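You operate a simulated robot arm through the tools that you are given. There is no shell and no other tool. Be economical: measure what you need, move in short steps, check, and stop when the job is done.

You run a simulated two-armed robot. Do the job below in one go: nothing can be reset, and whatever is moved stays where it is left.

Task
Take the label block on the top of the island bench and put it away on the counter top of the shelf unit. Press the print key two times. Open the papers drawer, fetch the green wiping pad from the top of the island bench and set it in the inside of the papers drawer and shut the drawer again. Turn the mixer knob to 2. Take the plastic cup from the top of the drying cabinet and put it on the top of the instrument bench. Put the yellow cylinder from the bench end by the drying cabinet on the top of the drying cabinet and the blue cylinder on the top of the fridge. Do these in any order. Set down upright: plastic cup, cylinder.

The check looks at the end state, three seconds after you hand in, the way a careful person would. Anything else that was tipped, shoved, dropped, spilled or broken makes it a failure.

Robot
Two 7-joint arms with two-finger parallel grippers on one trunk, on a base that drives. Base frame: it is fixed to the floor where the robot stands at the start and does not move with it; the origin is under the middle of the robot, x ahead of it, y to its left, z up. Units: m, degrees, N and s.
The left shoulder is at the start at [0.026, 0.101, 1.318], the right one opposite. With the tool pointing down near the work surface each hand reaches from about 0.1 to 0.44 m from the robot's upright axis, wherever it stands, measured 20 degrees to its own side. Places, roughly: counter top of the shelf unit [1.7, -4, 0.8]; cylinder [-1.25, -1.75, 1]; inside of the papers drawer [3.7, -1.8, 0.7]; label block [0.5, 0, 0.75]; mixer knob [0.5, -0.2, 0.9]; papers drawer [3.7, -1.8, 0.7]; plastic cup (6x6x7 cm) [-1.1, -1.3, 1.2]; print key [1.7, -1.2, 0.9]; top of the drying cabinet [-1.3, -1.4, 1.2]; top of the fridge [0.7, -4, 1.3]; top of the instrument bench [1.5, -0.1, 0.8]; wiping pad [0.75, -0.5, 0.75]. Payload 2.4 kg a hand.
The TCP of each hand is the grasp point between the finger pads, 0.024 m short of the fingertips. In the tool frame z runs along the fingers and y along their closing line. The gripper opens to 0.068 m. The fingers are 0.017 m wide and 0.01 m thick; the gripper's body (0.04 by 0.07 m) begins 0.041 m behind the TCP.
Orientation is told as [roll, pitch, yaw] about the base's x, y, z axes, in that order, counted from this pose: with the fingers straight down and closing along the base's y, the tool's x points along the base's -x, its y along +y and its z along -z.

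Tools
- The arms move only by the tool nudge_tool. It takes "left_targets", "right_targets" or both (then of equal length, played together; a hand with none holds still); each is a list of rows, each an object of numbers (a shift or turn left out is 0, a gripper value left out holds the last): "dx", "dy", "dz": the shift along the tool's x, y, z in units of 30 mm (1.0 is 30 mm); "rx", "ry", "rz": the turn, a rotation vector about the tool's x, y, z in units of 8 degrees (1.0 is 8 degrees); "claw": the gripper command, from -1 (fully open) to 1 (shut), values between in proportion. In form: [{"dx": .., "dy": .., "dz": .., "rx": .., "ry": .., "rz": .., "claw": ..}, ...]. A call has 1 to 8 rows; each row shifts and turns the commanded pose from where the row before left it, along the tool's axes as they then stand. A call with a number of a shift or a turn outside -1 to 1 is refused whole. Each row takes 0.2 s and may step no farther than 0.05 m and 8.6 degrees from the row before; otherwise, or with a gripper value out of range, the whole call is refused. A pose out of reach is approached as far as the arm can. The call stops where the force on the tool passes 40 N (or 10 N more than at its start, if that is more) or the arm is blocked; 0.2 s more then pass. Each finger travels about 0.072 m/s and halts on what it meets, pressing with about 23 N; the grip force reading is that of the motor and also rises with nothing between the fingers. The clock runs only during rows and for 0.2 s after the last one: add rows that do not move to give the fingers time. It gives the time, the measured TCP pose, the force on the tool (base axes), the opening and the grip force at its end, in the units of the frame above (readings bear some noise), with the torque about the TCP (base axes, N m) and any sound that the robot's microphone picked up.
- Cameras (640 x 400 px; columns grow to the right, rows downward): "scene" is now at [0.0896, -0.0433, 1.4658]; the picture's right is [-0.53, -0.85, 0.00], its down [-0.58, 0.36, -0.73] and it looks along [0.62, -0.39, -0.68] (base axes); focal length 256 px, centre (320, 200). "left" rides on the left gripper at [0.084, -0.011, -0.075] in its tool frame; the picture's right is [0.13, 0.99, 0.00], its down [-0.60, 0.08, -0.79] and it looks along [-0.79, 0.10, 0.61] (tool axes); focal length 251 px, centre (320, 200). "right" rides on the right gripper at [0.084, 0.011, -0.075] in its tool frame; the picture's right is [-0.13, 0.99, 0.00], its down [-0.60, -0.08, -0.79] and it looks along [-0.79, -0.10, 0.61] (tool axes); focal length 251 px, centre (320, 200). There is no depth. A picture from a camera that has moved, and an enlarged one, comes with that camera's place and axes in the base frame and with its lens.
- grab_frame(camera): a new picture of that camera. No time passes.
- slide_trunk(by): slides the trunk up (or, below 0, down) by that many m; the arms and the scene camera ride with it, the base frame stays. It gives what a move gives, with no picture.
- base_move(legs): drives the robot by 1 to 6 legs, each [ahead, left, turn to the left] in m, m and degrees, along the robot's own axes; the way and the turn of a leg run together, so that a leg with both is an arc; at most 1.5 m and 180 degrees a leg. The arms and the cameras ride along, it lands a little off, and it stops where it bumps. It gives what a move gives.
- head_to(pan, tilt): turns the head with the scene camera to pan (to the left, within 86 degrees either way) and tilt (down, from -29 to 69), counted from straight ahead of the robot. It gives what a move gives.
- inspect(camera, box): a new picture of the part [left, top, right, bottom] of that camera's present view, enlarged. No time passes.
- job_done(): hands the job in; it is judged then, once.

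Work in short steps. Places have to be worked out from the pictures, the camera data and where the tool is seen: move nearer, look again, correct. Check each grasp and each placing, and mend what went wrong. You have 207 turns and 194 pictures in all, those below and enlarged ones among them. Open the grippers and draw the arms clear of the work before you hand the job in, unless the task says otherwise; then end with one line.

The tools are called after "Emit:" by a JSON object that holds its "api" and its "payload". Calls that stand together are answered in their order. nudge_tool: Moves the arms, as the interface text tells. Its arguments: {"type":"object","properties":{"left_targets":{"type":"array","items":{"type":"object","properties":{"dx":{"type":"number"},"dy":{"type":"number"},"dz":{"type":"number"},"rx":{"type":"number"},"ry":{"type":"number"},"rz":{"type":"number"},"claw":{"type":"number"}}}},"right_targets":{"type":"array","items":{"type":"object","properties":{"dx":{"type":"number"},"dy":{"type":"number"},"dz":{"type":"number"},"rx":{"type":"number"},"ry":{"type":"number"},"rz":{"type":"number"},"claw":{"type":"number"}}}}},"required":[]} The other tools are called the same way: slide_trunk (by) slides the trunk up or down; base_move (legs) drives the base; head_to (pan, tilt) turns the head that bears the scene camera; grab_frame (camera) takes a picture; inspect (camera, box) takes an enlarged picture of a part of a camera's view; job_done () hands the job in.

At the start:

```text
time_s: 0.0
left_tcp_pos: [0.2739, -0.0312, 1.1766]
left_tool_rot: [0.0, 0.0, 0.1]
left_contact_force: [0.4, 0.5, 0.7]
left_wrist_torque: [-0.02, -0.01, -0.03]
left_opening: 0.0682
left_grip_force: 0.0
right_tcp_pos: [0.2085, -0.2509, 1.2461]
right_tool_rot: [0.1, 0.0, 0.0]
right_contact_force: [1.1, 0.4, -0.4]
right_wrist_torque: [0.02, -0.01, -0.01]
right_opening: 0.0677
right_grip_force: 0.1
trunk travel left (down, up): [-0.531, 0.318]
robot x, y, heading: [-0.002, 0.0004, -0.2]
head pan, tilt: [-31.7, 42.8]
```

scene: 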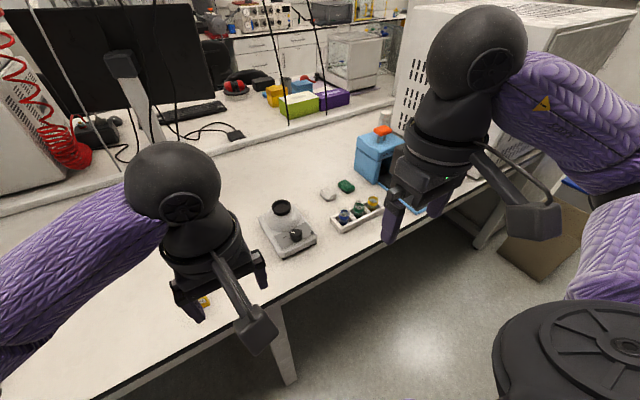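
right: 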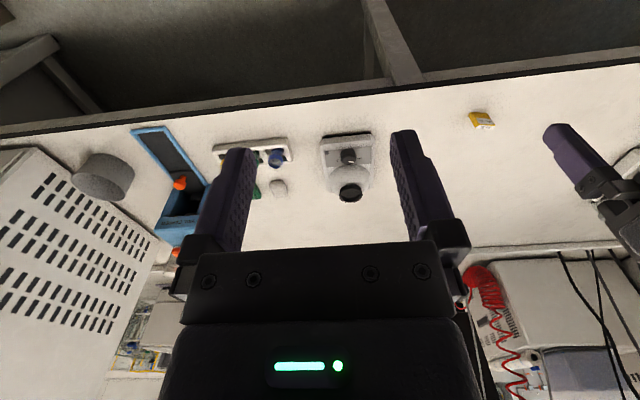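
left: 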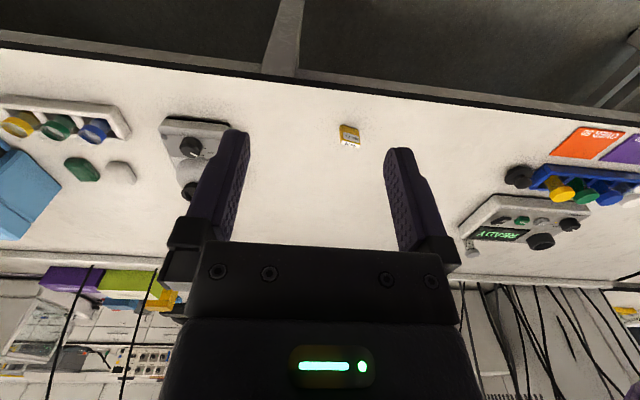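

I'll look around first: the work in front, then the wider room.

Emit:
{"api": "head_to", "payload": {"pan": 0, "tilt": 45}}

Emit:
{"api": "grab_frame", "payload": {"camera": "scene"}}

Emit:
{"api": "head_to", "payload": {"pan": -50, "tilt": 20}}

Emit:
{"api": "grab_frame", "payload": {"camera": "scene"}}

Emit:
{"api": "head_to", "payload": {"pan": -86, "tilt": 20}}

Emit:
{"api": "grab_frame", "payload": {"camera": "scene"}}

```text
time_s: 1.0
left_tcp_pos: [0.2743, -0.0305, 1.1752]
left_tool_rot: [0.1, 0.1, -0.1]
left_contact_force: [0.7, 1.0, -0.5]
left_wrist_torque: [0.04, -0.06, -0.01]
left_opening: 0.0678
left_grip_force: 0.0
right_tcp_pos: [0.2084, -0.2512, 1.2474]
right_tool_rot: [0.0, 0.0, 0.1]
right_contact_force: [0.0, 0.1, 0.3]
right_wrist_torque: [-0.03, 0.04, -0.02]
right_opening: 0.0677
right_grip_force: 0.2
trunk travel left (down, up): [-0.531, 0.318]
robot x, y, heading: [-0.0026, 0.0004, 0.1]
head pan, tilt: [0.0, 45.0]
```

```text
190 pictures are left
camera scene: at [0.1003, 0.0003, 1.4626], right [0.0, -1.0, 0.0], down [-0.71, 0.0, -0.71], along [0.71, 0.0, -0.71], focal length 256 px, centre (320, 200)
```

scene: 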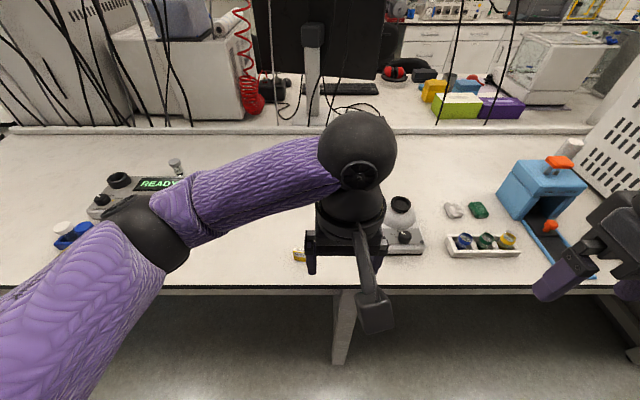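

```text
time_s: 2.1
left_tcp_pos: [0.2741, -0.0301, 1.1769]
left_tool_rot: [-0.1, 0.0, 0.0]
left_contact_force: [-0.8, 0.0, 0.2]
left_wrist_torque: [0.0, -0.02, 0.02]
left_opening: 0.068
left_grip_force: 0.0
right_tcp_pos: [0.2079, -0.2504, 1.2481]
right_tool_rot: [-0.1, 0.1, 0.0]
right_contact_force: [-0.2, -0.1, 0.0]
right_wrist_torque: [0.0, 0.01, 0.01]
right_opening: 0.0679
right_grip_force: 0.1
trunk travel left (down, up): [-0.531, 0.318]
robot x, y, heading: [0.0007, 0.0015, -0.1]
head pan, tilt: [-50.0, 20.0]
```

```text
189 pictures are left
camera scene: at [0.0789, -0.0709, 1.5013], right [-0.77, -0.64, 0.0], down [-0.22, 0.26, -0.94], along [0.6, -0.72, -0.34], focal length 256 px, centre (320, 200)
```

scene: 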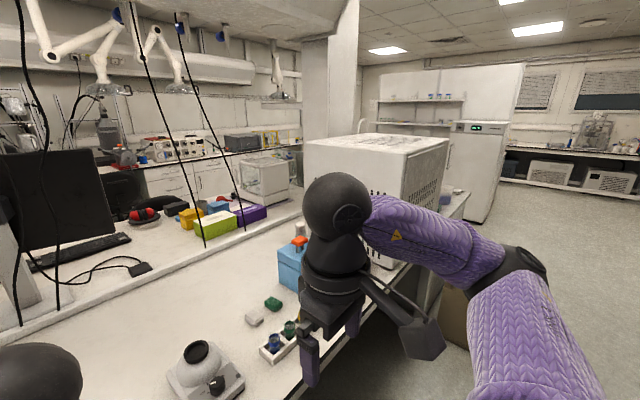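

```text
time_s: 3.2
left_tcp_pos: [0.275, -0.0297, 1.1758]
left_tool_rot: [0.0, 0.0, 0.0]
left_contact_force: [0.0, 0.2, 0.3]
left_wrist_torque: [0.02, -0.02, 0.02]
left_opening: 0.0683
left_grip_force: 0.1
right_tcp_pos: [0.2074, -0.2512, 1.2467]
right_tool_rot: [-0.1, 0.1, 0.0]
right_contact_force: [-0.3, 0.3, -0.5]
right_wrist_torque: [0.0, -0.01, -0.01]
right_opening: 0.0681
right_grip_force: 0.0
trunk travel left (down, up): [-0.531, 0.318]
robot x, y, heading: [-0.0009, 0.0007, 0.2]
head pan, tilt: [-85.9, 20.0]
```

```text
188 pictures are left
camera scene: at [0.0257, -0.0925, 1.5013], right [-1.0, -0.07, 0.0], down [-0.02, 0.34, -0.94], along [0.07, -0.94, -0.34], focal length 256 px, centre (320, 200)
```

scene: 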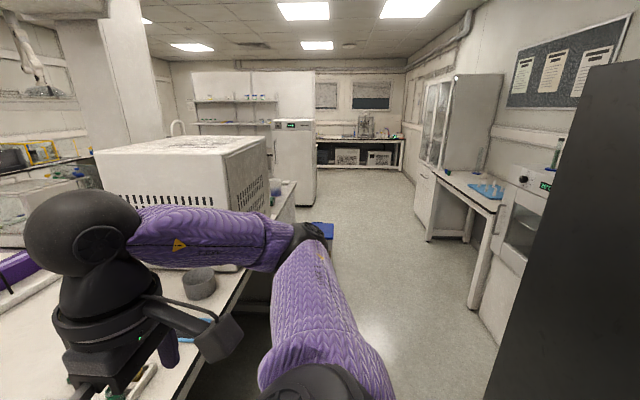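

Mixer, label block and green pad are in front. I'll enlarge the front work to see the dial and pads.

Emit:
{"api": "head_to", "payload": {"pan": -20, "tilt": 50}}

Emit:
{"api": "grab_frame", "payload": {"camera": "scene"}}

Emit:
{"api": "inspect", "payload": {"camera": "scene", "box": [220, 140, 380, 240]}}

Emit:
{"api": "inspect", "payload": {"camera": "right", "box": [200, 110, 400, 235]}}

```text
time_s: 4.5
left_tcp_pos: [0.2746, -0.0295, 1.1767]
left_tool_rot: [0.0, -0.1, 0.0]
left_contact_force: [-0.2, 0.3, 0.3]
left_wrist_torque: [0.0, 0.02, 0.01]
left_opening: 0.068
left_grip_force: 0.1
right_tcp_pos: [0.2083, -0.2518, 1.246]
right_tool_rot: [0.0, 0.0, 0.1]
right_contact_force: [0.3, 0.1, -0.2]
right_wrist_torque: [0.02, -0.01, 0.03]
right_opening: 0.0683
right_grip_force: 0.0
trunk travel left (down, up): [-0.531, 0.318]
robot x, y, heading: [0.0009, 0.0018, -0.2]
head pan, tilt: [-20.0, 50.0]
```

```text
187 pictures are left
camera scene: at [0.0914, -0.026, 1.4557], right [-0.34, -0.94, 0.0], down [-0.72, 0.26, -0.64], along [0.6, -0.22, -0.77], focal length 256 px, centre (320, 200)
```

scene: 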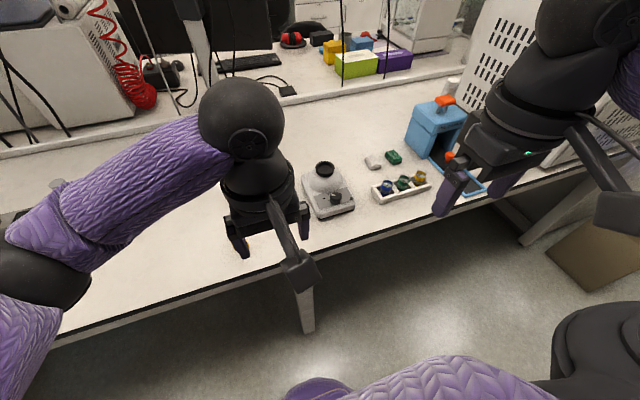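

```text
4.00 times, centred on (300, 190) of scene
camera zoom: at [0.0914, -0.026, 1.4557], right [-0.34, -0.94, 0.0], down [-0.72, 0.26, -0.64], along [0.6, -0.22, -0.77], focal length 1022 px, centre (400, 240)
```

zoom: 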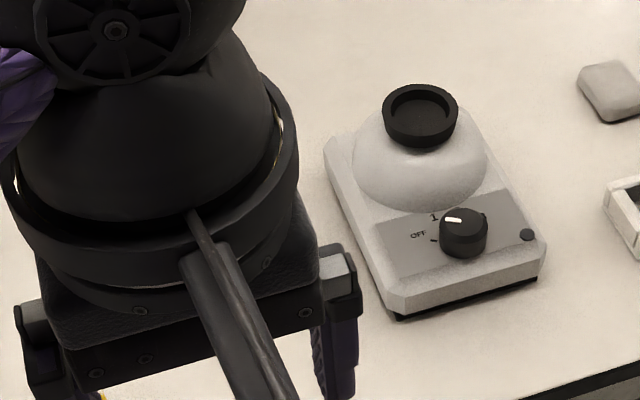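

```text
3.20 times, centred on (300, 172) of right
camera zoom: at [0.1234, -0.2402, 1.3236], right [0.13, 0.99, 0.0], down [0.6, -0.08, 0.79], along [0.79, -0.1, -0.61], focal length 805 px, centre (384, 288)
```

zoom: 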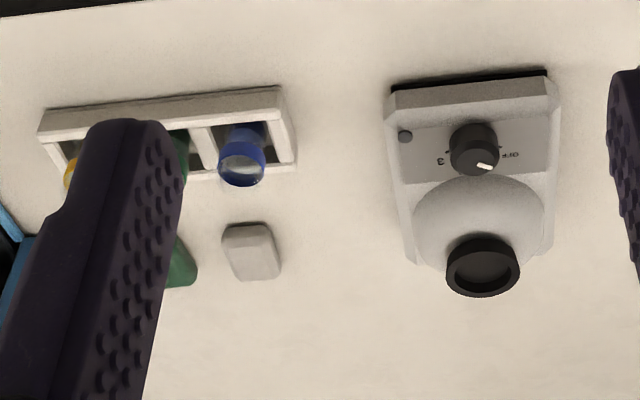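

Triangulating from two cameras: knob ≈ (0.51,-0.226,0.91), label block ≈ (0.51,0.06,0.835), bench top ≈0.83, edge x≈0.42. I drive a bit forward and right so that left hand serves the block and right hand the knob.

Emit:
{"api": "base_move", "payload": {"legs": [[0.12, -0.08, 0]]}}

Emit:
{"api": "head_to", "payload": {"pan": 0, "tilt": 60}}

Emit:
{"api": "grab_frame", "payload": {"camera": "scene"}}

Emit:
{"api": "grab_frame", "payload": {"camera": "right"}}

Emit:
{"api": "grab_frame", "payload": {"camera": "left"}}

```text
time_s: 5.9
left_tcp_pos: [0.3944, -0.1095, 1.1754]
left_tool_rot: [0.0, 0.1, 0.1]
left_contact_force: [-0.1, -0.3, 1.0]
left_wrist_torque: [0.01, 0.03, 0.01]
left_opening: 0.0679
left_grip_force: 0.1
right_tcp_pos: [0.3287, -0.3317, 1.2475]
right_tool_rot: [0.0, 0.0, 0.1]
right_contact_force: [-0.3, 0.1, 0.2]
right_wrist_torque: [-0.02, -0.03, 0.05]
right_opening: 0.0681
right_grip_force: 0.0
trunk travel left (down, up): [-0.531, 0.318]
robot x, y, heading: [0.1197, -0.0821, 0.4]
head pan, tilt: [-20.0, 50.0]
```

```text
time_s: 6.7
left_tcp_pos: [0.3935, -0.1108, 1.175]
left_tool_rot: [0.0, 0.1, 0.2]
left_contact_force: [-0.7, 0.6, 0.7]
left_wrist_torque: [-0.01, -0.02, -0.01]
left_opening: 0.0681
left_grip_force: 0.1
right_tcp_pos: [0.328, -0.3315, 1.2461]
right_tool_rot: [0.0, 0.0, 0.1]
right_contact_force: [-0.5, 0.1, 0.6]
right_wrist_torque: [-0.01, 0.0, -0.04]
right_opening: 0.0677
right_grip_force: 0.1
trunk travel left (down, up): [-0.531, 0.318]
robot x, y, heading: [0.1196, -0.0817, 0.1]
head pan, tilt: [0.0, 60.0]
```

```text
184 pictures are left
camera scene: at [0.2045, -0.0798, 1.4432], right [0.0, -1.0, 0.0], down [-0.87, 0.0, -0.5], along [0.5, 0.0, -0.87], focal length 256 px, centre (320, 200)
```

scene: 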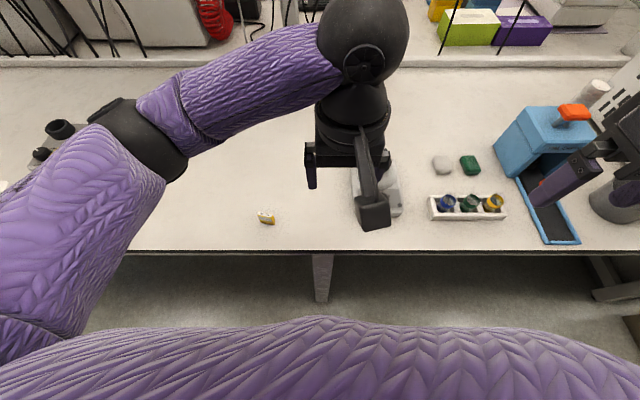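

```text
183 pictures are left
camera right: at [0.2426, -0.3203, 1.3235], right [0.13, 0.99, 0.0], down [0.6, -0.08, 0.79], along [0.79, -0.1, -0.61], focal length 251 px, centre (320, 200)
```

right: 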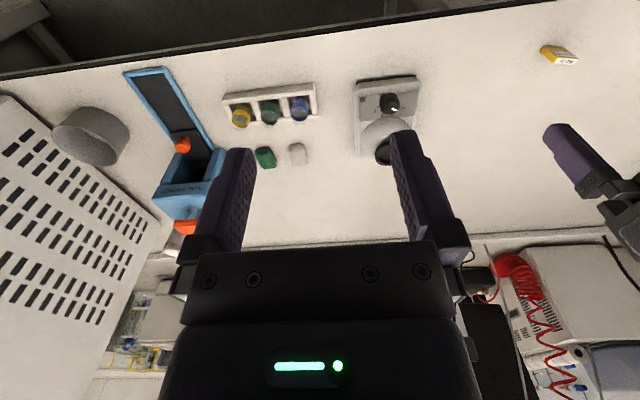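

```text
182 pictures are left
camera left: at [0.3105, -0.1215, 1.2513], right [-0.13, 0.99, 0.0], down [0.6, 0.08, 0.79], along [0.79, 0.1, -0.61], focal length 251 px, centre (320, 200)
```

left: 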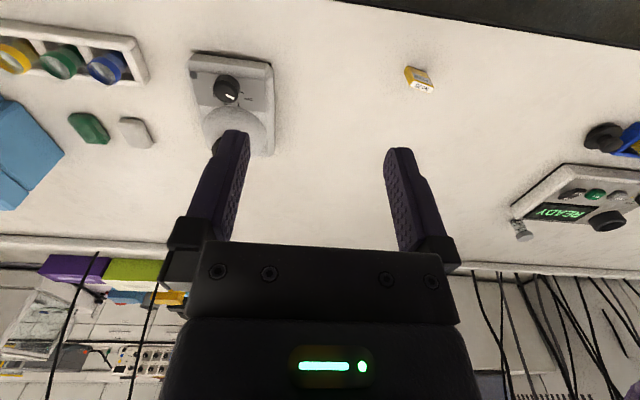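

Refined: label ≈ (0.475,0.05,0.885), knob ≈ (0.514,-0.226,0.91). I bring both hands above and slightly short of their targets and look again.

Emit:
{"api": "nudge_tool", "payload": {"left_targets": [{"dx": -0.1, "dy": 0.89, "dz": 0.86}, {"dx": -0.1, "dy": 0.89, "dz": 0.86}, {"dx": -0.1, "dy": 0.89, "dz": 0.86}, {"dx": -0.1, "dy": 0.89, "dz": 0.86}, {"dx": -0.1, "dy": 0.89, "dz": 0.86}, {"dx": -0.1, "dy": 0.89, "dz": 0.86}], "right_targets": [{"dx": -0.56, "dy": 0.59, "dz": 0.93}, {"dx": -0.56, "dy": 0.59, "dz": 0.93}, {"dx": -0.56, "dy": 0.59, "dz": 0.93}, {"dx": -0.56, "dy": 0.59, "dz": 0.93}, {"dx": -0.56, "dy": 0.59, "dz": 0.93}, {"dx": -0.56, "dy": 0.59, "dz": 0.93}]}}

Emit:
{"api": "grab_frame", "payload": {"camera": "right"}}

Emit:
{"api": "grab_frame", "payload": {"camera": "left"}}

```text
time_s: 8.1
left_tcp_pos: [0.4106, 0.0527, 1.0205]
left_tool_rot: [0.0, 0.0, 0.1]
left_contact_force: [0.9, -0.5, -0.4]
left_wrist_torque: [-0.01, -0.01, -0.03]
left_opening: 0.068
left_grip_force: 0.1
right_tcp_pos: [0.428, -0.2234, 1.0795]
right_tool_rot: [-0.2, 0.0, 0.0]
right_contact_force: [-0.3, 0.4, -0.2]
right_wrist_torque: [-0.01, 0.01, 0.02]
right_opening: 0.0682
right_grip_force: 0.0
trunk travel left (down, up): [-0.531, 0.318]
robot x, y, heading: [0.1204, -0.0816, 0.0]
head pan, tilt: [0.0, 60.0]
```

```text
181 pictures are left
camera right: at [0.3428, -0.213, 1.1557], right [0.13, 0.99, 0.0], down [0.6, -0.08, 0.79], along [0.79, -0.1, -0.61], focal length 251 px, centre (320, 200)
```

right: 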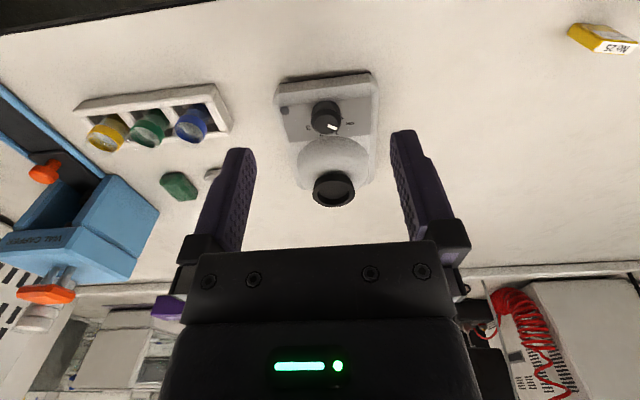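

```text
180 pictures are left
camera left: at [0.3283, 0.0402, 1.096], right [-0.13, 0.99, 0.0], down [0.6, 0.08, 0.79], along [0.79, 0.1, -0.61], focal length 251 px, centre (320, 200)
```

left: 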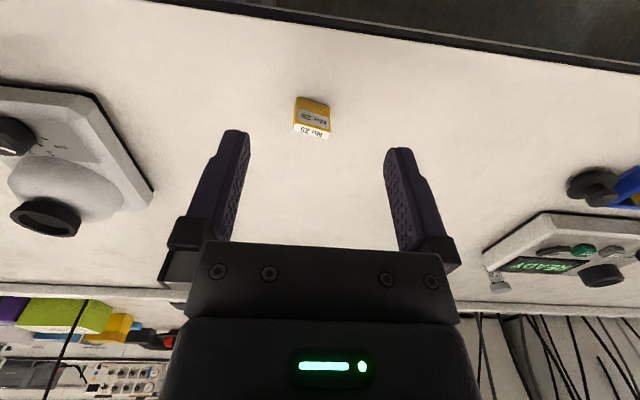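

Now label ≈ (0.479,0.051,0.875), knob ≈ (0.508,-0.228,0.914). Enlarging both.

Emit:
{"api": "inspect", "payload": {"camera": "right", "box": [260, 60, 400, 150]}}

Emit:
{"api": "inspect", "payload": {"camera": "left", "box": [260, 70, 380, 150]}}

Emit:
{"api": "inspect", "payload": {"camera": "scene", "box": [240, 140, 420, 250]}}

```text
4.44 times, centred on (330, 105) of right
camera zoom: at [0.3428, -0.213, 1.1557], right [0.13, 0.99, 0.0], down [0.6, -0.08, 0.79], along [0.79, -0.1, -0.61], focal length 1118 px, centre (276, 622)
```

zoom: 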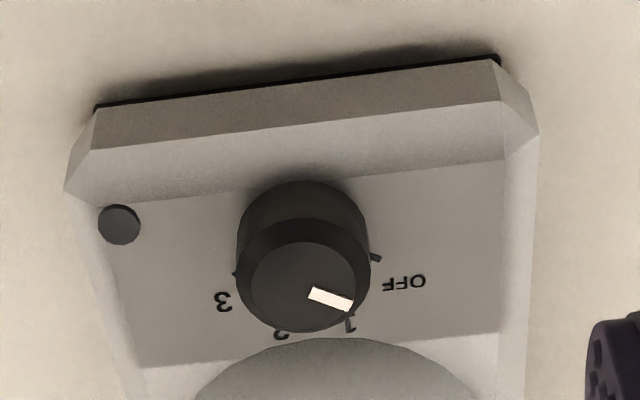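

```text
5.00 times, centred on (320, 110) of left
camera zoom: at [0.3283, 0.0402, 1.096], right [-0.13, 0.99, 0.0], down [0.6, 0.08, 0.79], along [0.79, 0.1, -0.61], focal length 1257 px, centre (320, 650)
```

zoom: 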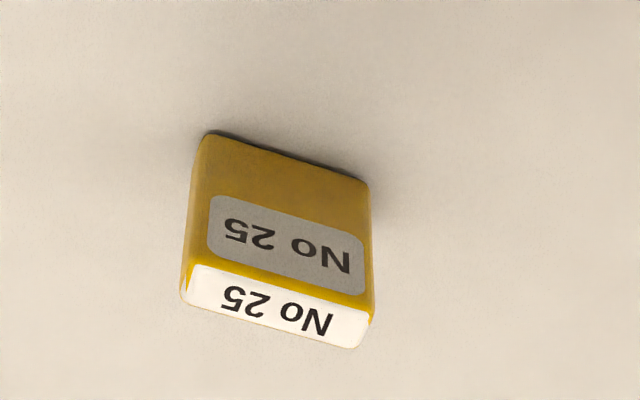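

```text
3.56 times, centred on (330, 195) of scene
camera zoom: at [0.2047, -0.0789, 1.4431], right [0.0, -1.0, 0.0], down [-0.87, 0.0, -0.5], along [0.5, 0.0, -0.87], focal length 909 px, centre (284, 218)
```

zoom: 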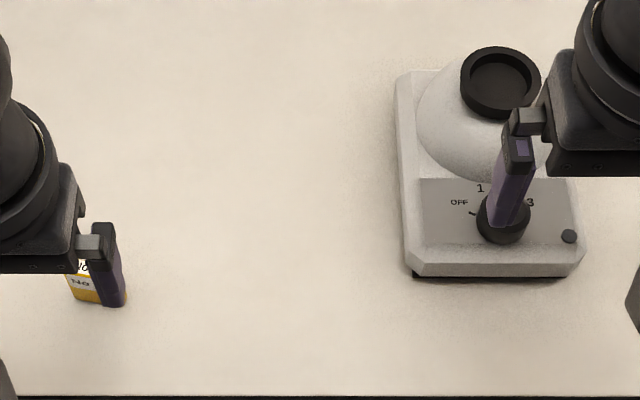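

The knob pointer is at OFF; 2 is about 88° clockwise (seen from above). The block stands upright, ~34 wide × 11 thick, yawed about -18°. I position both hands above, the left turned to suit the block, the right pre-turned -22°.

Emit:
{"api": "nudge_tool", "payload": {"left_targets": [{"dx": -0.57, "dz": 0.5}, {"dx": -0.57, "dz": 0.5}, {"dx": -0.57, "dz": 0.5}, {"dx": -0.57, "dz": 0.5}, {"rz": 0.75}, {"rz": 0.75}, {"rz": 0.75}], "right_targets": [{"dx": -0.67, "dy": -0.04, "dz": 0.97, "claw": -0.4}, {"dx": -0.67, "dy": -0.04, "dz": 0.97}, {"dx": -0.67, "dy": -0.04, "dz": 0.97}, {"dx": -0.67, "dy": -0.04, "dz": 0.97}, {"rz": -0.92}, {"rz": -0.92}, {"rz": -0.92}]}}

Emit:
{"api": "grab_frame", "payload": {"camera": "right"}}

Emit:
{"api": "grab_frame", "payload": {"camera": "left"}}

Emit:
{"api": "inspect", "payload": {"camera": "scene", "box": [240, 140, 420, 250]}}

```text
time_s: 9.7
left_tcp_pos: [0.4799, 0.0496, 0.9617]
left_tool_rot: [0.1, 0.0, -18.1]
left_contact_force: [-0.9, 0.2, -0.3]
left_wrist_torque: [0.0, 0.01, -0.03]
left_opening: 0.068
left_grip_force: 0.0
right_tcp_pos: [0.509, -0.2294, 0.9651]
right_tool_rot: [0.0, 0.0, 22.2]
right_contact_force: [-0.5, -0.2, 0.3]
right_wrist_torque: [0.02, -0.03, 0.0]
right_opening: 0.0476
right_grip_force: 0.0
trunk travel left (down, up): [-0.531, 0.318]
robot x, y, heading: [0.1196, -0.0791, 0.1]
head pan, tilt: [0.0, 60.0]
```

```text
176 pictures are left
camera right: at [0.4261, -0.2512, 1.0396], right [-0.26, 0.97, 0.0], down [0.59, 0.16, 0.79], along [0.77, 0.2, -0.61], focal length 251 px, centre (320, 200)
```

right: 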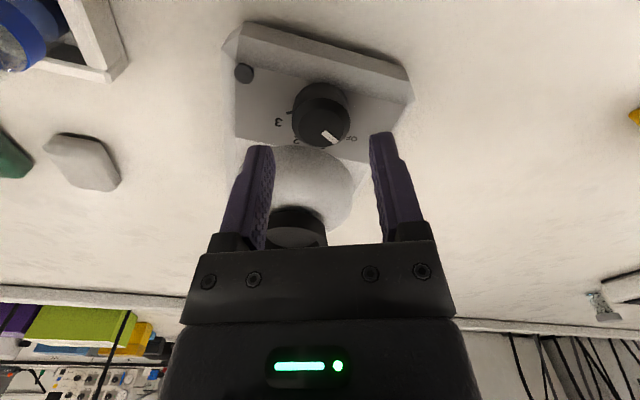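

```text
175 pictures are left
camera left: at [0.3974, 0.0658, 1.0364], right [0.18, 0.98, 0.0], down [0.6, -0.11, 0.79], along [0.78, -0.15, -0.61], focal length 251 px, centre (320, 200)
```

left: 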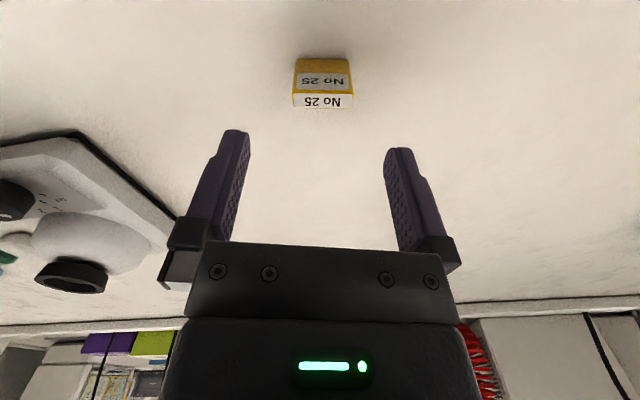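

```text
3.56 times, centred on (330, 195) of scene
camera zoom: at [0.2045, -0.0795, 1.4431], right [0.0, -1.0, 0.0], down [-0.87, 0.0, -0.5], along [0.5, 0.0, -0.87], focal length 909 px, centre (284, 218)
```

zoom: 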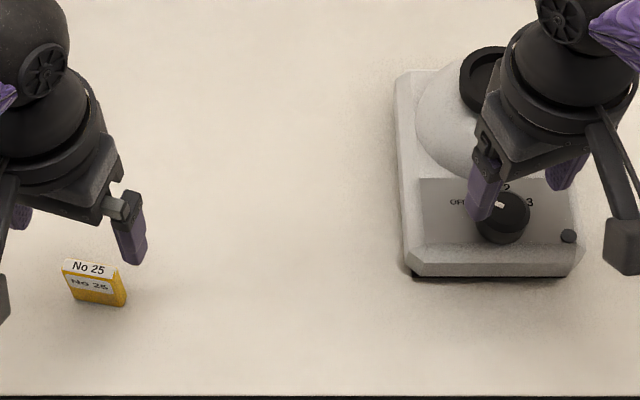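

Both aligned within millimetres. I lower both: left to the block (no closing yet), right around the knob.

Emit:
{"api": "nudge_tool", "payload": {"left_targets": [{"dy": 0.06, "dz": 0.8}, {"dz": 0.8}, {"dz": 0.7}], "right_targets": [{"dx": -0.17, "dy": -0.03}, {"dz": 0.6}, {"dz": 0.6}]}}

Emit:
{"api": "grab_frame", "payload": {"camera": "right"}}

Emit:
{"api": "grab_frame", "payload": {"camera": "left"}}

Emit:
{"api": "inspect", "payload": {"camera": "scene", "box": [240, 140, 420, 250]}}

```text
time_s: 10.5
left_tcp_pos: [0.4796, 0.052, 0.8921]
left_tool_rot: [0.0, 0.0, -17.8]
left_contact_force: [-0.7, -0.2, -0.1]
left_wrist_torque: [0.0, 0.0, -0.01]
left_opening: 0.0678
left_grip_force: 0.0
right_tcp_pos: [0.5142, -0.2293, 0.9271]
right_tool_rot: [0.0, -0.1, 22.2]
right_contact_force: [0.2, -0.3, -1.3]
right_wrist_torque: [0.01, 0.0, 0.01]
right_opening: 0.0476
right_grip_force: 0.1
trunk travel left (down, up): [-0.531, 0.318]
robot x, y, heading: [0.1144, -0.0838, 0.1]
head pan, tilt: [0.0, 60.0]
```

```text
173 pictures are left
camera right: at [0.431, -0.2501, 1.0038], right [-0.26, 0.97, 0.0], down [0.59, 0.16, 0.79], along [0.77, 0.2, -0.61], focal length 251 px, centre (320, 200)
```

right: 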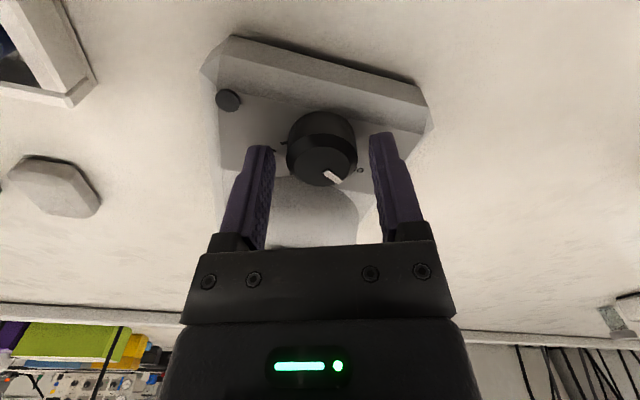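

```text
172 pictures are left
camera left: at [0.3976, 0.0673, 0.9676], right [0.18, 0.98, 0.0], down [0.6, -0.11, 0.79], along [0.78, -0.14, -0.61], focal length 251 px, centre (320, 200)
```

left: 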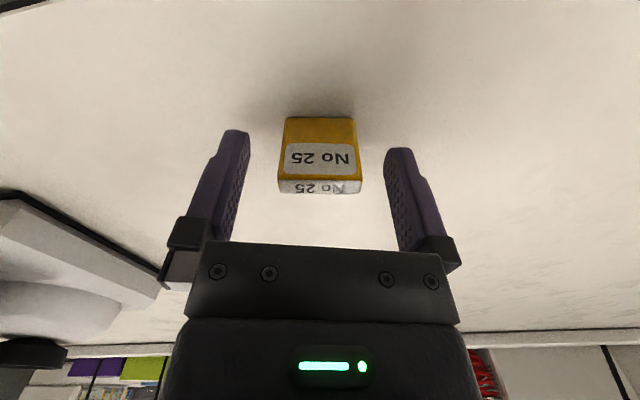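

```text
3.56 times, centred on (330, 195) of scene
camera zoom: at [0.2046, -0.0796, 1.4431], right [0.0, -1.0, 0.0], down [-0.87, 0.0, -0.5], along [0.5, 0.0, -0.87], focal length 909 px, centre (284, 218)
```

zoom: 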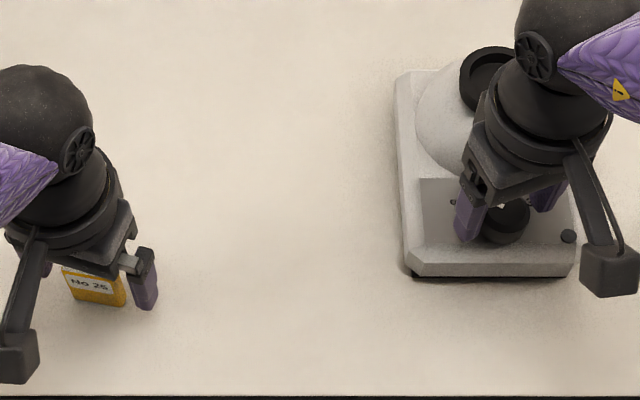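

Both well-centred. Close both grippers.

Emit:
{"api": "nudge_tool", "payload": {"left_targets": [{"claw": 1}, {"claw": 1}, {"claw": 1}], "right_targets": [{"claw": 1}, {"claw": 1}, {"claw": 1}]}}

```text
time_s: 11.3
left_tcp_pos: [0.4799, 0.0528, 0.8932]
left_tool_rot: [0.0, 0.0, -17.8]
left_contact_force: [-0.6, -0.7, 0.0]
left_wrist_torque: [-0.02, 0.01, 0.03]
left_opening: 0.0373
left_grip_force: 22.5
right_tcp_pos: [0.5135, -0.2276, 0.9278]
right_tool_rot: [0.0, 0.0, 22.2]
right_contact_force: [-3.0, 6.8, -5.8]
right_wrist_torque: [0.05, -0.44, 0.0]
right_opening: 0.0336
right_grip_force: 45.0
trunk travel left (down, up): [-0.531, 0.318]
robot x, y, heading: [0.12, -0.0825, -0.1]
head pan, tilt: [0.0, 60.0]
```

Both grips hold. Turn the knob about +44° clockwise.

Emit:
{"api": "nudge_tool", "payload": {"right_targets": [{"rz": 1}, {"rz": 1}, {"rz": 1}, {"rz": 1}, {"rz": 1}, {"rz": 0.5}]}}

Emit:
{"api": "grab_frame", "payload": {"camera": "right"}}

```text
time_s: 12.7
left_tcp_pos: [0.4794, 0.0513, 0.893]
left_tool_rot: [0.0, 0.0, -17.8]
left_contact_force: [0.1, -0.7, 0.2]
left_wrist_torque: [0.01, 0.01, -0.01]
left_opening: 0.0373
left_grip_force: 23.7
right_tcp_pos: [0.5146, -0.228, 0.9275]
right_tool_rot: [-0.1, 0.0, -21.9]
right_contact_force: [-4.7, 4.9, -2.1]
right_wrist_torque: [0.7, 0.64, -0.03]
right_opening: 0.0335
right_grip_force: 44.9
trunk travel left (down, up): [-0.531, 0.318]
robot x, y, heading: [0.1194, -0.0768, 0.3]
head pan, tilt: [0.0, 60.0]
```

```text
170 pictures are left
camera right: at [0.4385, -0.1865, 1.0038], right [0.49, 0.87, 0.0], down [0.53, -0.3, 0.79], along [0.69, -0.39, -0.61], focal length 251 px, centre (320, 200)
```

right: 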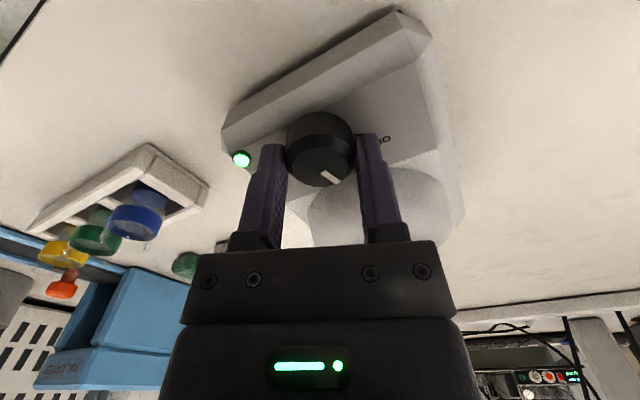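

The pilot light came on. I release, lift a little and turn back for a second grip, then check the pointer.

Emit:
{"api": "nudge_tool", "payload": {"right_targets": [{"claw": -0.4}, {"claw": -0.4}, {"dz": -0.9}, {"rz": -1}, {"rz": -1}, {"rz": -1}, {"rz": -1}, {"rz": -1}]}}

Emit:
{"api": "inspect", "payload": {"camera": "right", "box": [240, 80, 400, 180]}}

```text
time_s: 14.5
left_tcp_pos: [0.4793, 0.0523, 0.8916]
left_tool_rot: [0.0, 0.0, -17.9]
left_contact_force: [0.0, -0.2, -0.5]
left_wrist_torque: [0.01, -0.03, 0.0]
left_opening: 0.0374
left_grip_force: 22.7
right_tcp_pos: [0.5138, -0.2273, 0.9548]
right_tool_rot: [0.0, 0.1, 18.3]
right_contact_force: [-0.2, -0.1, -0.4]
right_wrist_torque: [-0.02, -0.02, -0.01]
right_opening: 0.0473
right_grip_force: 0.1
trunk travel left (down, up): [-0.531, 0.318]
robot x, y, heading: [0.1209, -0.0822, 0.0]
head pan, tilt: [0.0, 60.0]
```

```text
4.00 times, centred on (320, 130) of right
camera zoom: at [0.4295, -0.2438, 1.0307], right [-0.19, 0.98, 0.0], down [0.6, 0.11, 0.79], along [0.78, 0.15, -0.61], focal length 1006 px, centre (320, 480)
```

zoom: 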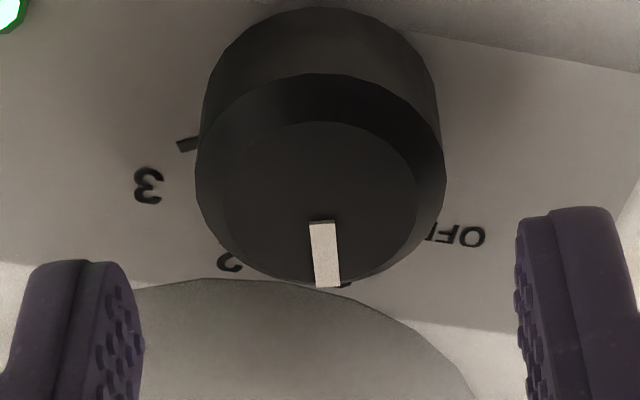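

Working out the angles: OFF −60°, 1 −20°, 2 +20°, 3 +60°; pointer is at about −15°. I go down, regrip and turn ~35°.

Emit:
{"api": "nudge_tool", "payload": {"right_targets": [{"dz": 0.9}, {"claw": 1}, {"claw": 1}, {"rz": 0.9}, {"rz": 0.9}, {"rz": 0.9}, {"rz": 0.9}, {"rz": 0.8}]}}

Emit:
{"api": "nudge_tool", "payload": {"right_targets": [{"claw": -0.4}, {"claw": -0.4}, {"dz": -0.9}, {"dz": -0.5}]}}

Emit:
{"api": "inspect", "payload": {"camera": "right", "box": [240, 80, 400, 180]}}

```text
time_s: 16.3
left_tcp_pos: [0.4794, 0.0529, 0.8911]
left_tool_rot: [0.0, -0.1, -18.0]
left_contact_force: [0.5, 0.4, 0.3]
left_wrist_torque: [-0.06, -0.03, -0.02]
left_opening: 0.0374
left_grip_force: 22.8
right_tcp_pos: [0.5135, -0.2284, 0.9271]
right_tool_rot: [0.0, 0.0, -17.1]
right_contact_force: [4.1, -0.9, 6.4]
right_wrist_torque: [0.33, -0.33, -0.02]
right_opening: 0.0335
right_grip_force: 44.9
trunk travel left (down, up): [-0.531, 0.318]
robot x, y, heading: [0.117, -0.0815, 0.1]
head pan, tilt: [0.0, 60.0]
```

```text
time_s: 17.3
left_tcp_pos: [0.4791, 0.0522, 0.8929]
left_tool_rot: [0.0, 0.0, -17.9]
left_contact_force: [0.1, 0.9, 0.2]
left_wrist_torque: [-0.01, 0.03, -0.01]
left_opening: 0.0373
left_grip_force: 23.2
right_tcp_pos: [0.5131, -0.229, 0.9706]
right_tool_rot: [0.0, 0.0, -17.0]
right_contact_force: [0.1, -0.1, -0.1]
right_wrist_torque: [0.0, -0.03, 0.02]
right_opening: 0.0475
right_grip_force: 0.1
trunk travel left (down, up): [-0.531, 0.318]
robot x, y, heading: [0.1195, -0.0833, 0.1]
head pan, tilt: [0.0, 60.0]
```

```text
4.00 times, centred on (320, 130) of right
camera zoom: at [0.4353, -0.1932, 1.0455], right [0.41, 0.91, 0.0], down [0.56, -0.25, 0.79], along [0.72, -0.33, -0.61], focal length 1006 px, centre (320, 480)
```

zoom: 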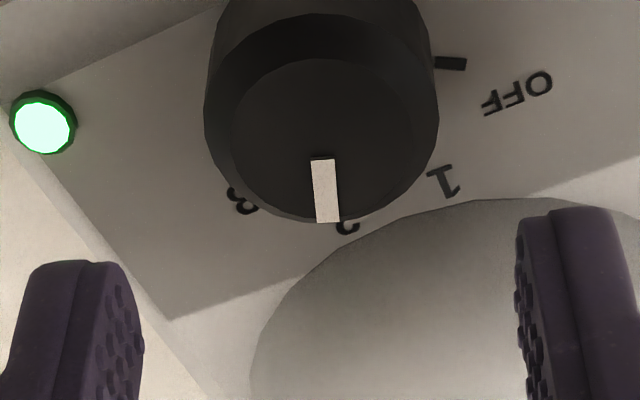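

Pointer now at ≈ +20°, i.e. 2. I lift both hands and check with the scene camera.

Emit:
{"api": "nudge_tool", "payload": {"left_targets": [{"dz": -0.8}, {"dz": -0.9}, {"dz": -0.9}, {"dz": -0.9}, {"dz": -0.9}], "right_targets": [{"dz": -0.8}, {"dz": -0.9}, {"dz": -0.9, "rz": -0.7}, {"dz": -0.9, "rz": -0.7}, {"dx": 0.9, "rz": -0.7}]}}

Emit:
{"api": "grab_frame", "payload": {"camera": "scene"}}

Emit:
{"api": "grab_frame", "payload": {"camera": "right"}}

Emit:
{"api": "grab_frame", "payload": {"camera": "left"}}

```text
time_s: 18.5
left_tcp_pos: [0.4793, 0.0526, 1.0255]
left_tool_rot: [0.0, 0.0, -17.8]
left_contact_force: [-0.8, 0.7, 0.2]
left_wrist_torque: [-0.02, 0.01, 0.04]
left_opening: 0.0373
left_grip_force: 22.6
right_tcp_pos: [0.4864, -0.2263, 1.0743]
right_tool_rot: [0.0, 0.0, -0.1]
right_contact_force: [0.2, -0.4, 0.3]
right_wrist_torque: [0.03, -0.01, 0.0]
right_opening: 0.0475
right_grip_force: 0.0
trunk travel left (down, up): [-0.531, 0.318]
robot x, y, heading: [0.1168, -0.081, 0.2]
head pan, tilt: [0.0, 60.0]
```

```text
167 pictures are left
camera scene: at [0.2041, -0.0798, 1.4432], right [0.0, -1.0, 0.0], down [-0.87, 0.0, -0.5], along [0.5, 0.0, -0.87], focal length 256 px, centre (320, 200)
```

scene: 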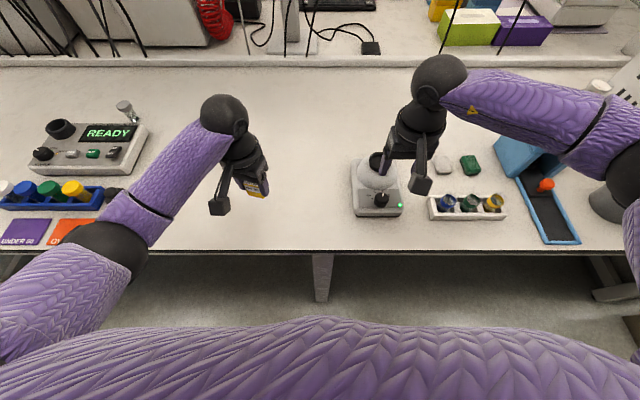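

```text
166 pictures are left
camera right: at [0.4013, -0.2145, 1.1508], right [0.13, 0.99, 0.0], down [0.6, -0.08, 0.79], along [0.79, -0.1, -0.61], focal length 251 px, centre (320, 200)
```

right: 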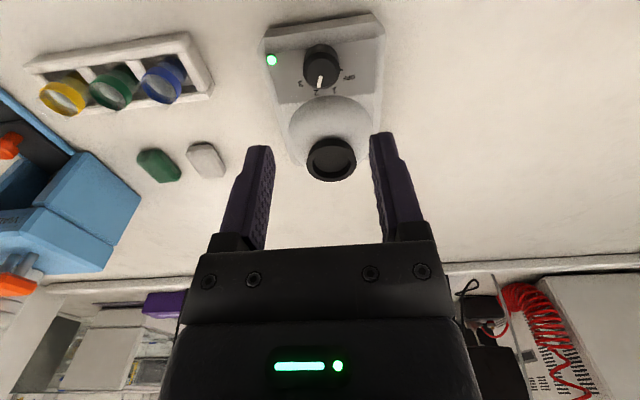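

```text
165 pictures are left
camera left: at [0.3971, 0.0673, 1.1004], right [0.18, 0.98, 0.0], down [0.6, -0.11, 0.79], along [0.78, -0.14, -0.61], focal length 251 px, centre (320, 200)
```

left: 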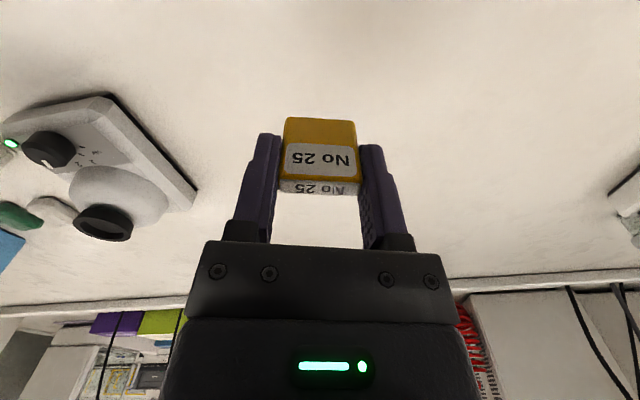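

Emit:
{"api": "inspect", "payload": {"camera": "right", "box": [270, 30, 390, 110]}}

Emit:
{"api": "inspect", "payload": {"camera": "scene", "box": [340, 130, 540, 250]}}

```text
5.00 times, centred on (330, 70) of right
camera zoom: at [0.4013, -0.2145, 1.1508], right [0.13, 0.99, 0.0], down [0.6, -0.08, 0.79], along [0.79, -0.1, -0.61], focal length 1257 px, centre (270, 850)
```

zoom: 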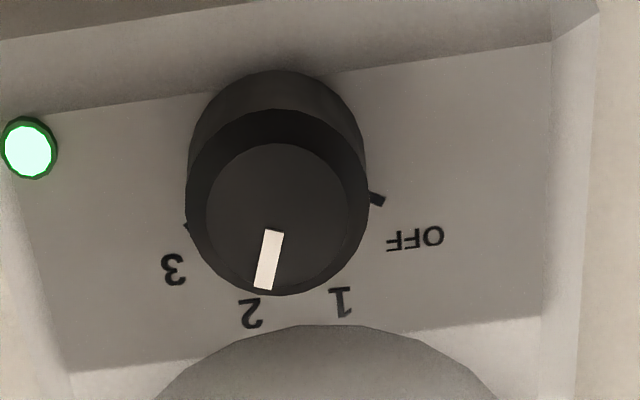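

```text
3.20 times, centred on (440, 190) of scene
camera zoom: at [0.2041, -0.0798, 1.4432], right [0.0, -1.0, 0.0], down [-0.87, 0.0, -0.5], along [0.5, 0.0, -0.87], focal length 818 px, centre (-64, 232)
```

zoom: 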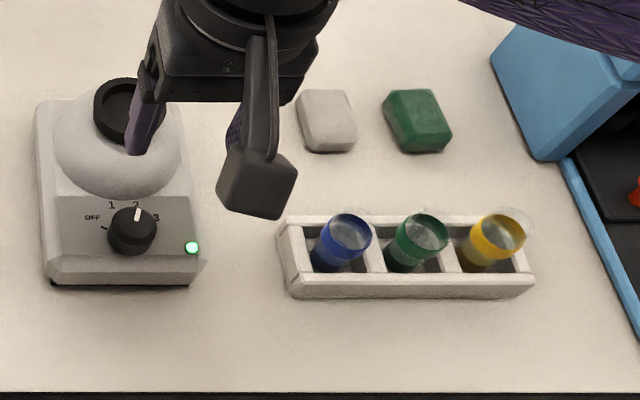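

Knob is clearly at 2. Green pad at ≈ (0.641,-0.495). I draw the left hand with the block back and up, then drive right and a little forward so that the right hand is over the pad.

Emit:
{"api": "nudge_tool", "payload": {"left_targets": [{"dz": -0.7, "dx": 0.8}, {"dz": -0.7, "dx": 0.8}, {"dz": -0.7, "dx": 0.8}, {"dz": -0.3, "dx": 0.8}], "right_targets": [{"claw": -1}, {"claw": -1}, {"claw": -1, "dz": -0.5}, {"claw": -1, "dz": -0.3}]}}

Emit:
{"api": "base_move", "payload": {"legs": [[0, -0.27, 0], [0.09, 0, 0]]}}

Emit:
{"api": "grab_frame", "payload": {"camera": "scene"}}

Emit:
{"api": "grab_frame", "payload": {"camera": "right"}}

```text
time_s: 19.5
left_tcp_pos: [0.3867, 0.0817, 1.0956]
left_tool_rot: [-0.1, 0.0, -17.9]
left_contact_force: [-0.3, -0.1, -0.2]
left_wrist_torque: [0.0, -0.02, -0.01]
left_opening: 0.0371
left_grip_force: 23.3
right_tcp_pos: [0.4855, -0.2246, 1.0984]
right_tool_rot: [0.1, -0.1, -0.2]
right_contact_force: [0.8, -0.1, 0.4]
right_wrist_torque: [0.03, -0.04, -0.02]
right_opening: 0.0683
right_grip_force: 0.0
trunk travel left (down, up): [-0.531, 0.318]
robot x, y, heading: [0.119, -0.0769, 0.2]
head pan, tilt: [0.0, 60.0]
```

```text
time_s: 22.1
left_tcp_pos: [0.4791, -0.1876, 1.0957]
left_tool_rot: [0.0, 0.1, -17.9]
left_contact_force: [0.0, -0.1, -0.1]
left_wrist_torque: [0.0, 0.02, -0.02]
left_opening: 0.0369
left_grip_force: 23.0
right_tcp_pos: [0.5786, -0.494, 1.0981]
right_tool_rot: [0.1, 0.2, -0.2]
right_contact_force: [1.5, -0.7, -0.3]
right_wrist_torque: [0.01, -0.01, 0.01]
right_opening: 0.0681
right_grip_force: 0.1
trunk travel left (down, up): [-0.531, 0.318]
robot x, y, heading: [0.2046, -0.3498, 0.0]
head pan, tilt: [0.0, 60.0]
```

```text
162 pictures are left
camera scene: at [0.296, -0.3477, 1.4431], right [0.0, -1.0, 0.0], down [-0.87, 0.0, -0.5], along [0.5, 0.0, -0.87], focal length 256 px, centre (320, 200)
```

scene: 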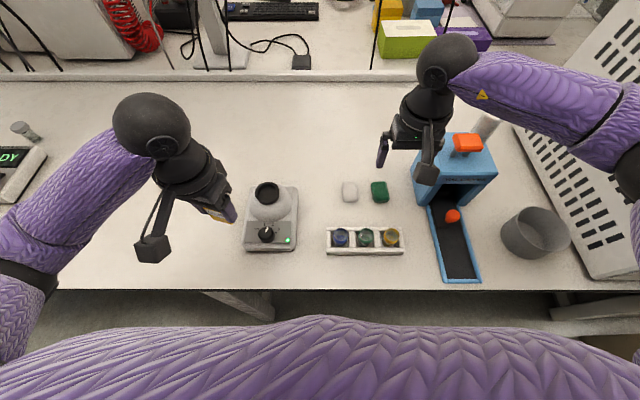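

```text
161 pictures are left
camera right: at [0.4931, -0.4819, 1.174], right [0.13, 0.99, 0.0], down [0.6, -0.08, 0.79], along [0.79, -0.11, -0.61], focal length 251 px, centre (320, 200)
```

right: 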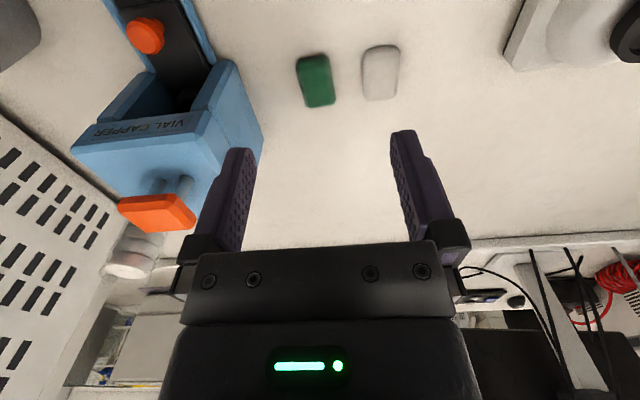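

Pad ≈ (0.645,-0.505), straight, ~40 mm wide in y. The vial capper is near on its right, so I approach in stages and watch the forearm.

Emit:
{"api": "nudge_tool", "payload": {"right_targets": [{"dx": -0.75, "dy": -0.12, "dz": 0.8, "claw": -0.65}, {"dx": -0.75, "dy": -0.12, "dz": 0.8}, {"dx": -0.7, "dy": -0.12, "dz": 0.9}]}}

Emit:
{"api": "grab_frame", "payload": {"camera": "scene"}}

Emit:
{"api": "grab_frame", "payload": {"camera": "right"}}

```text
time_s: 22.9
left_tcp_pos: [0.4789, -0.1867, 1.0954]
left_tool_rot: [-0.1, 0.0, -18.0]
left_contact_force: [-0.4, -0.2, 0.0]
left_wrist_torque: [0.02, -0.02, 0.01]
left_opening: 0.037
left_grip_force: 23.1
right_tcp_pos: [0.6434, -0.5035, 1.0229]
right_tool_rot: [0.0, 0.0, 0.0]
right_contact_force: [-0.5, 1.4, -0.8]
right_wrist_torque: [0.01, 0.02, -0.01]
right_opening: 0.056
right_grip_force: 0.1
trunk travel left (down, up): [-0.531, 0.318]
robot x, y, heading: [0.2075, -0.3511, 0.2]
head pan, tilt: [0.0, 60.0]
```

```text
160 pictures are left
camera scene: at [0.2951, -0.3474, 1.4431], right [0.0, -1.0, 0.0], down [-0.87, 0.0, -0.5], along [0.5, 0.0, -0.87], focal length 256 px, centre (320, 200)
```

scene: 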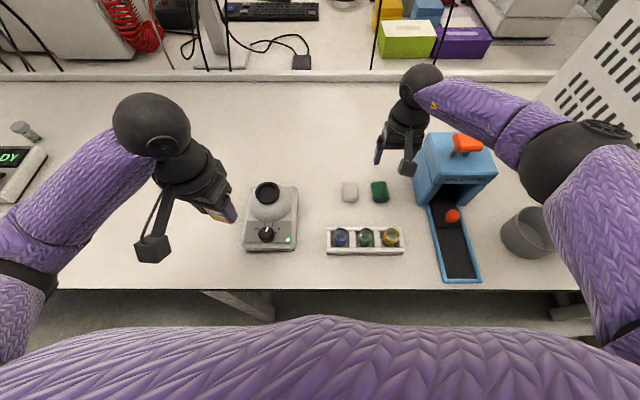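

```text
159 pictures are left
camera right: at [0.559, -0.4924, 1.0982], right [0.13, 0.99, 0.0], down [0.6, -0.08, 0.79], along [0.79, -0.1, -0.61], focal length 251 px, centre (320, 200)
```

right: 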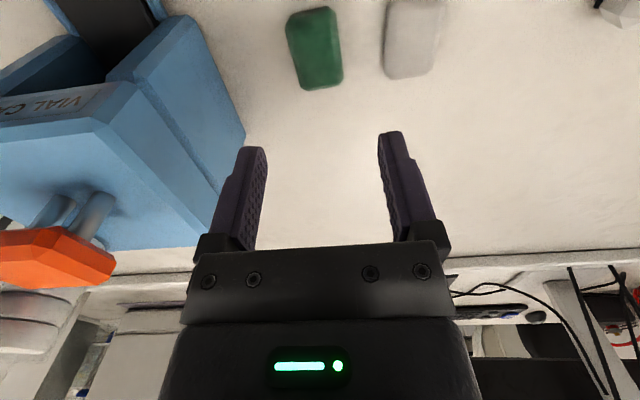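

Clearances look adequate (forearm ~4+ cm from the capper handle). I go down 9 cm with a small correction and look again.

Emit:
{"api": "nudge_tool", "payload": {"right_targets": [{"dx": -0.12, "dy": -0.05, "dz": 0.8}, {"dz": 0.8}, {"dz": 0.8}, {"dz": 0.7}]}}

Emit:
{"api": "grab_frame", "payload": {"camera": "scene"}}

Emit:
{"api": "grab_frame", "payload": {"camera": "right"}}

```text
time_s: 23.9
left_tcp_pos: [0.4795, -0.1868, 1.0946]
left_tool_rot: [0.1, 0.1, -17.8]
left_contact_force: [-0.3, -0.4, 0.5]
left_wrist_torque: [0.01, -0.01, -0.01]
left_opening: 0.0369
left_grip_force: 22.5
right_tcp_pos: [0.6459, -0.5068, 0.9421]
right_tool_rot: [0.0, 0.0, -0.1]
right_contact_force: [0.2, -0.8, -0.1]
right_wrist_torque: [0.03, 0.03, 0.01]
right_opening: 0.056
right_grip_force: 0.1
right hand out of reach, approached as far as the arm can: row 4
trunk travel left (down, up): [-0.531, 0.318]
robot x, y, heading: [0.2117, -0.3492, -0.0]
head pan, tilt: [0.0, 60.0]
```

```text
158 pictures are left
camera scene: at [0.2946, -0.348, 1.4432], right [0.0, -1.0, 0.0], down [-0.87, 0.0, -0.5], along [0.5, 0.0, -0.87], focal length 256 px, centre (320, 200)
```

scene: 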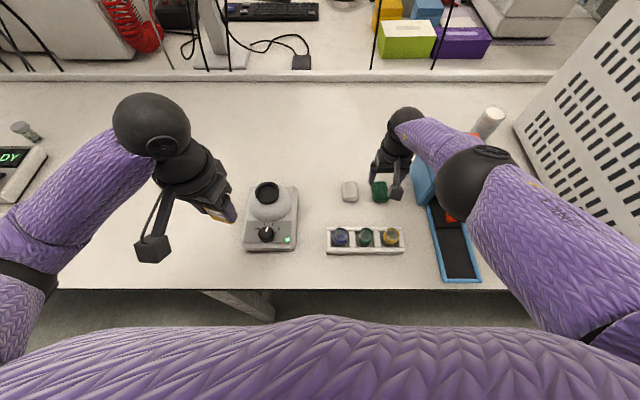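

```text
157 pictures are left
camera right: at [0.5614, -0.495, 1.0165], right [0.13, 0.99, 0.0], down [0.6, -0.08, 0.79], along [0.79, -0.1, -0.61], focal length 251 px, centre (320, 200)
```

right: 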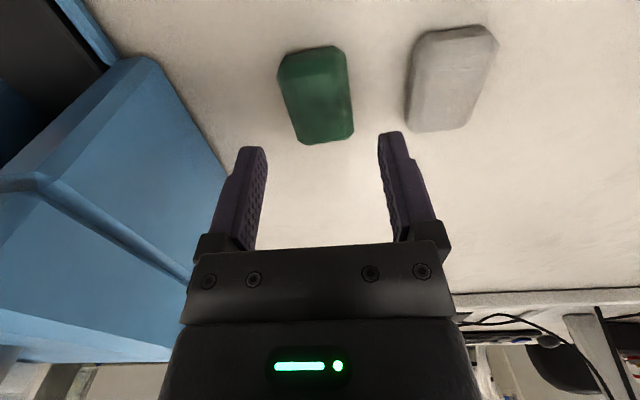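

The arm is at its reach limit at z 0.942, alignment good. I lower the trunk 5 cm, which carries the hand straight down.

Emit:
{"api": "slide_trunk", "payload": {"by": -0.05}}

Emit:
{"api": "grab_frame", "payload": {"camera": "right"}}

```text
time_s: 24.8
left_tcp_pos: [0.4801, -0.1861, 1.0467]
left_tool_rot: [0.0, 0.1, -18.0]
left_contact_force: [-0.6, 0.4, 0.4]
left_wrist_torque: [0.01, 0.01, 0.02]
left_opening: 0.0369
left_grip_force: 23.1
right_tcp_pos: [0.6473, -0.5066, 0.8902]
right_tool_rot: [0.0, 0.0, -0.2]
right_contact_force: [0.5, 0.4, 0.1]
right_wrist_torque: [-0.07, 0.03, -0.02]
right_opening: 0.0558
right_grip_force: 0.1
trunk travel left (down, up): [-0.481, 0.368]
robot x, y, heading: [0.2091, -0.3493, 0.1]
head pan, tilt: [0.0, 60.0]
```

```text
156 pictures are left
camera right: at [0.5614, -0.4948, 0.967], right [0.13, 0.99, 0.0], down [0.6, -0.08, 0.79], along [0.79, -0.11, -0.61], focal length 251 px, centre (320, 200)
```

right: 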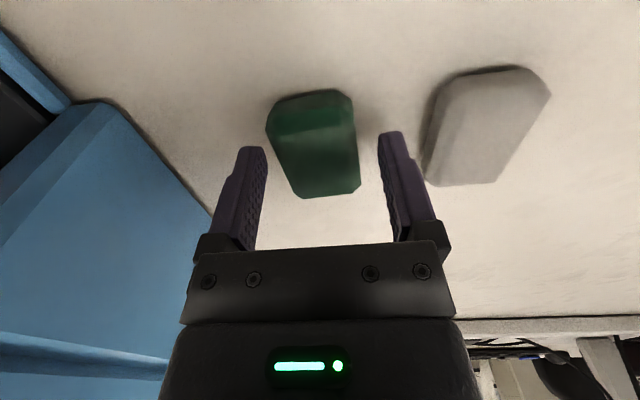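

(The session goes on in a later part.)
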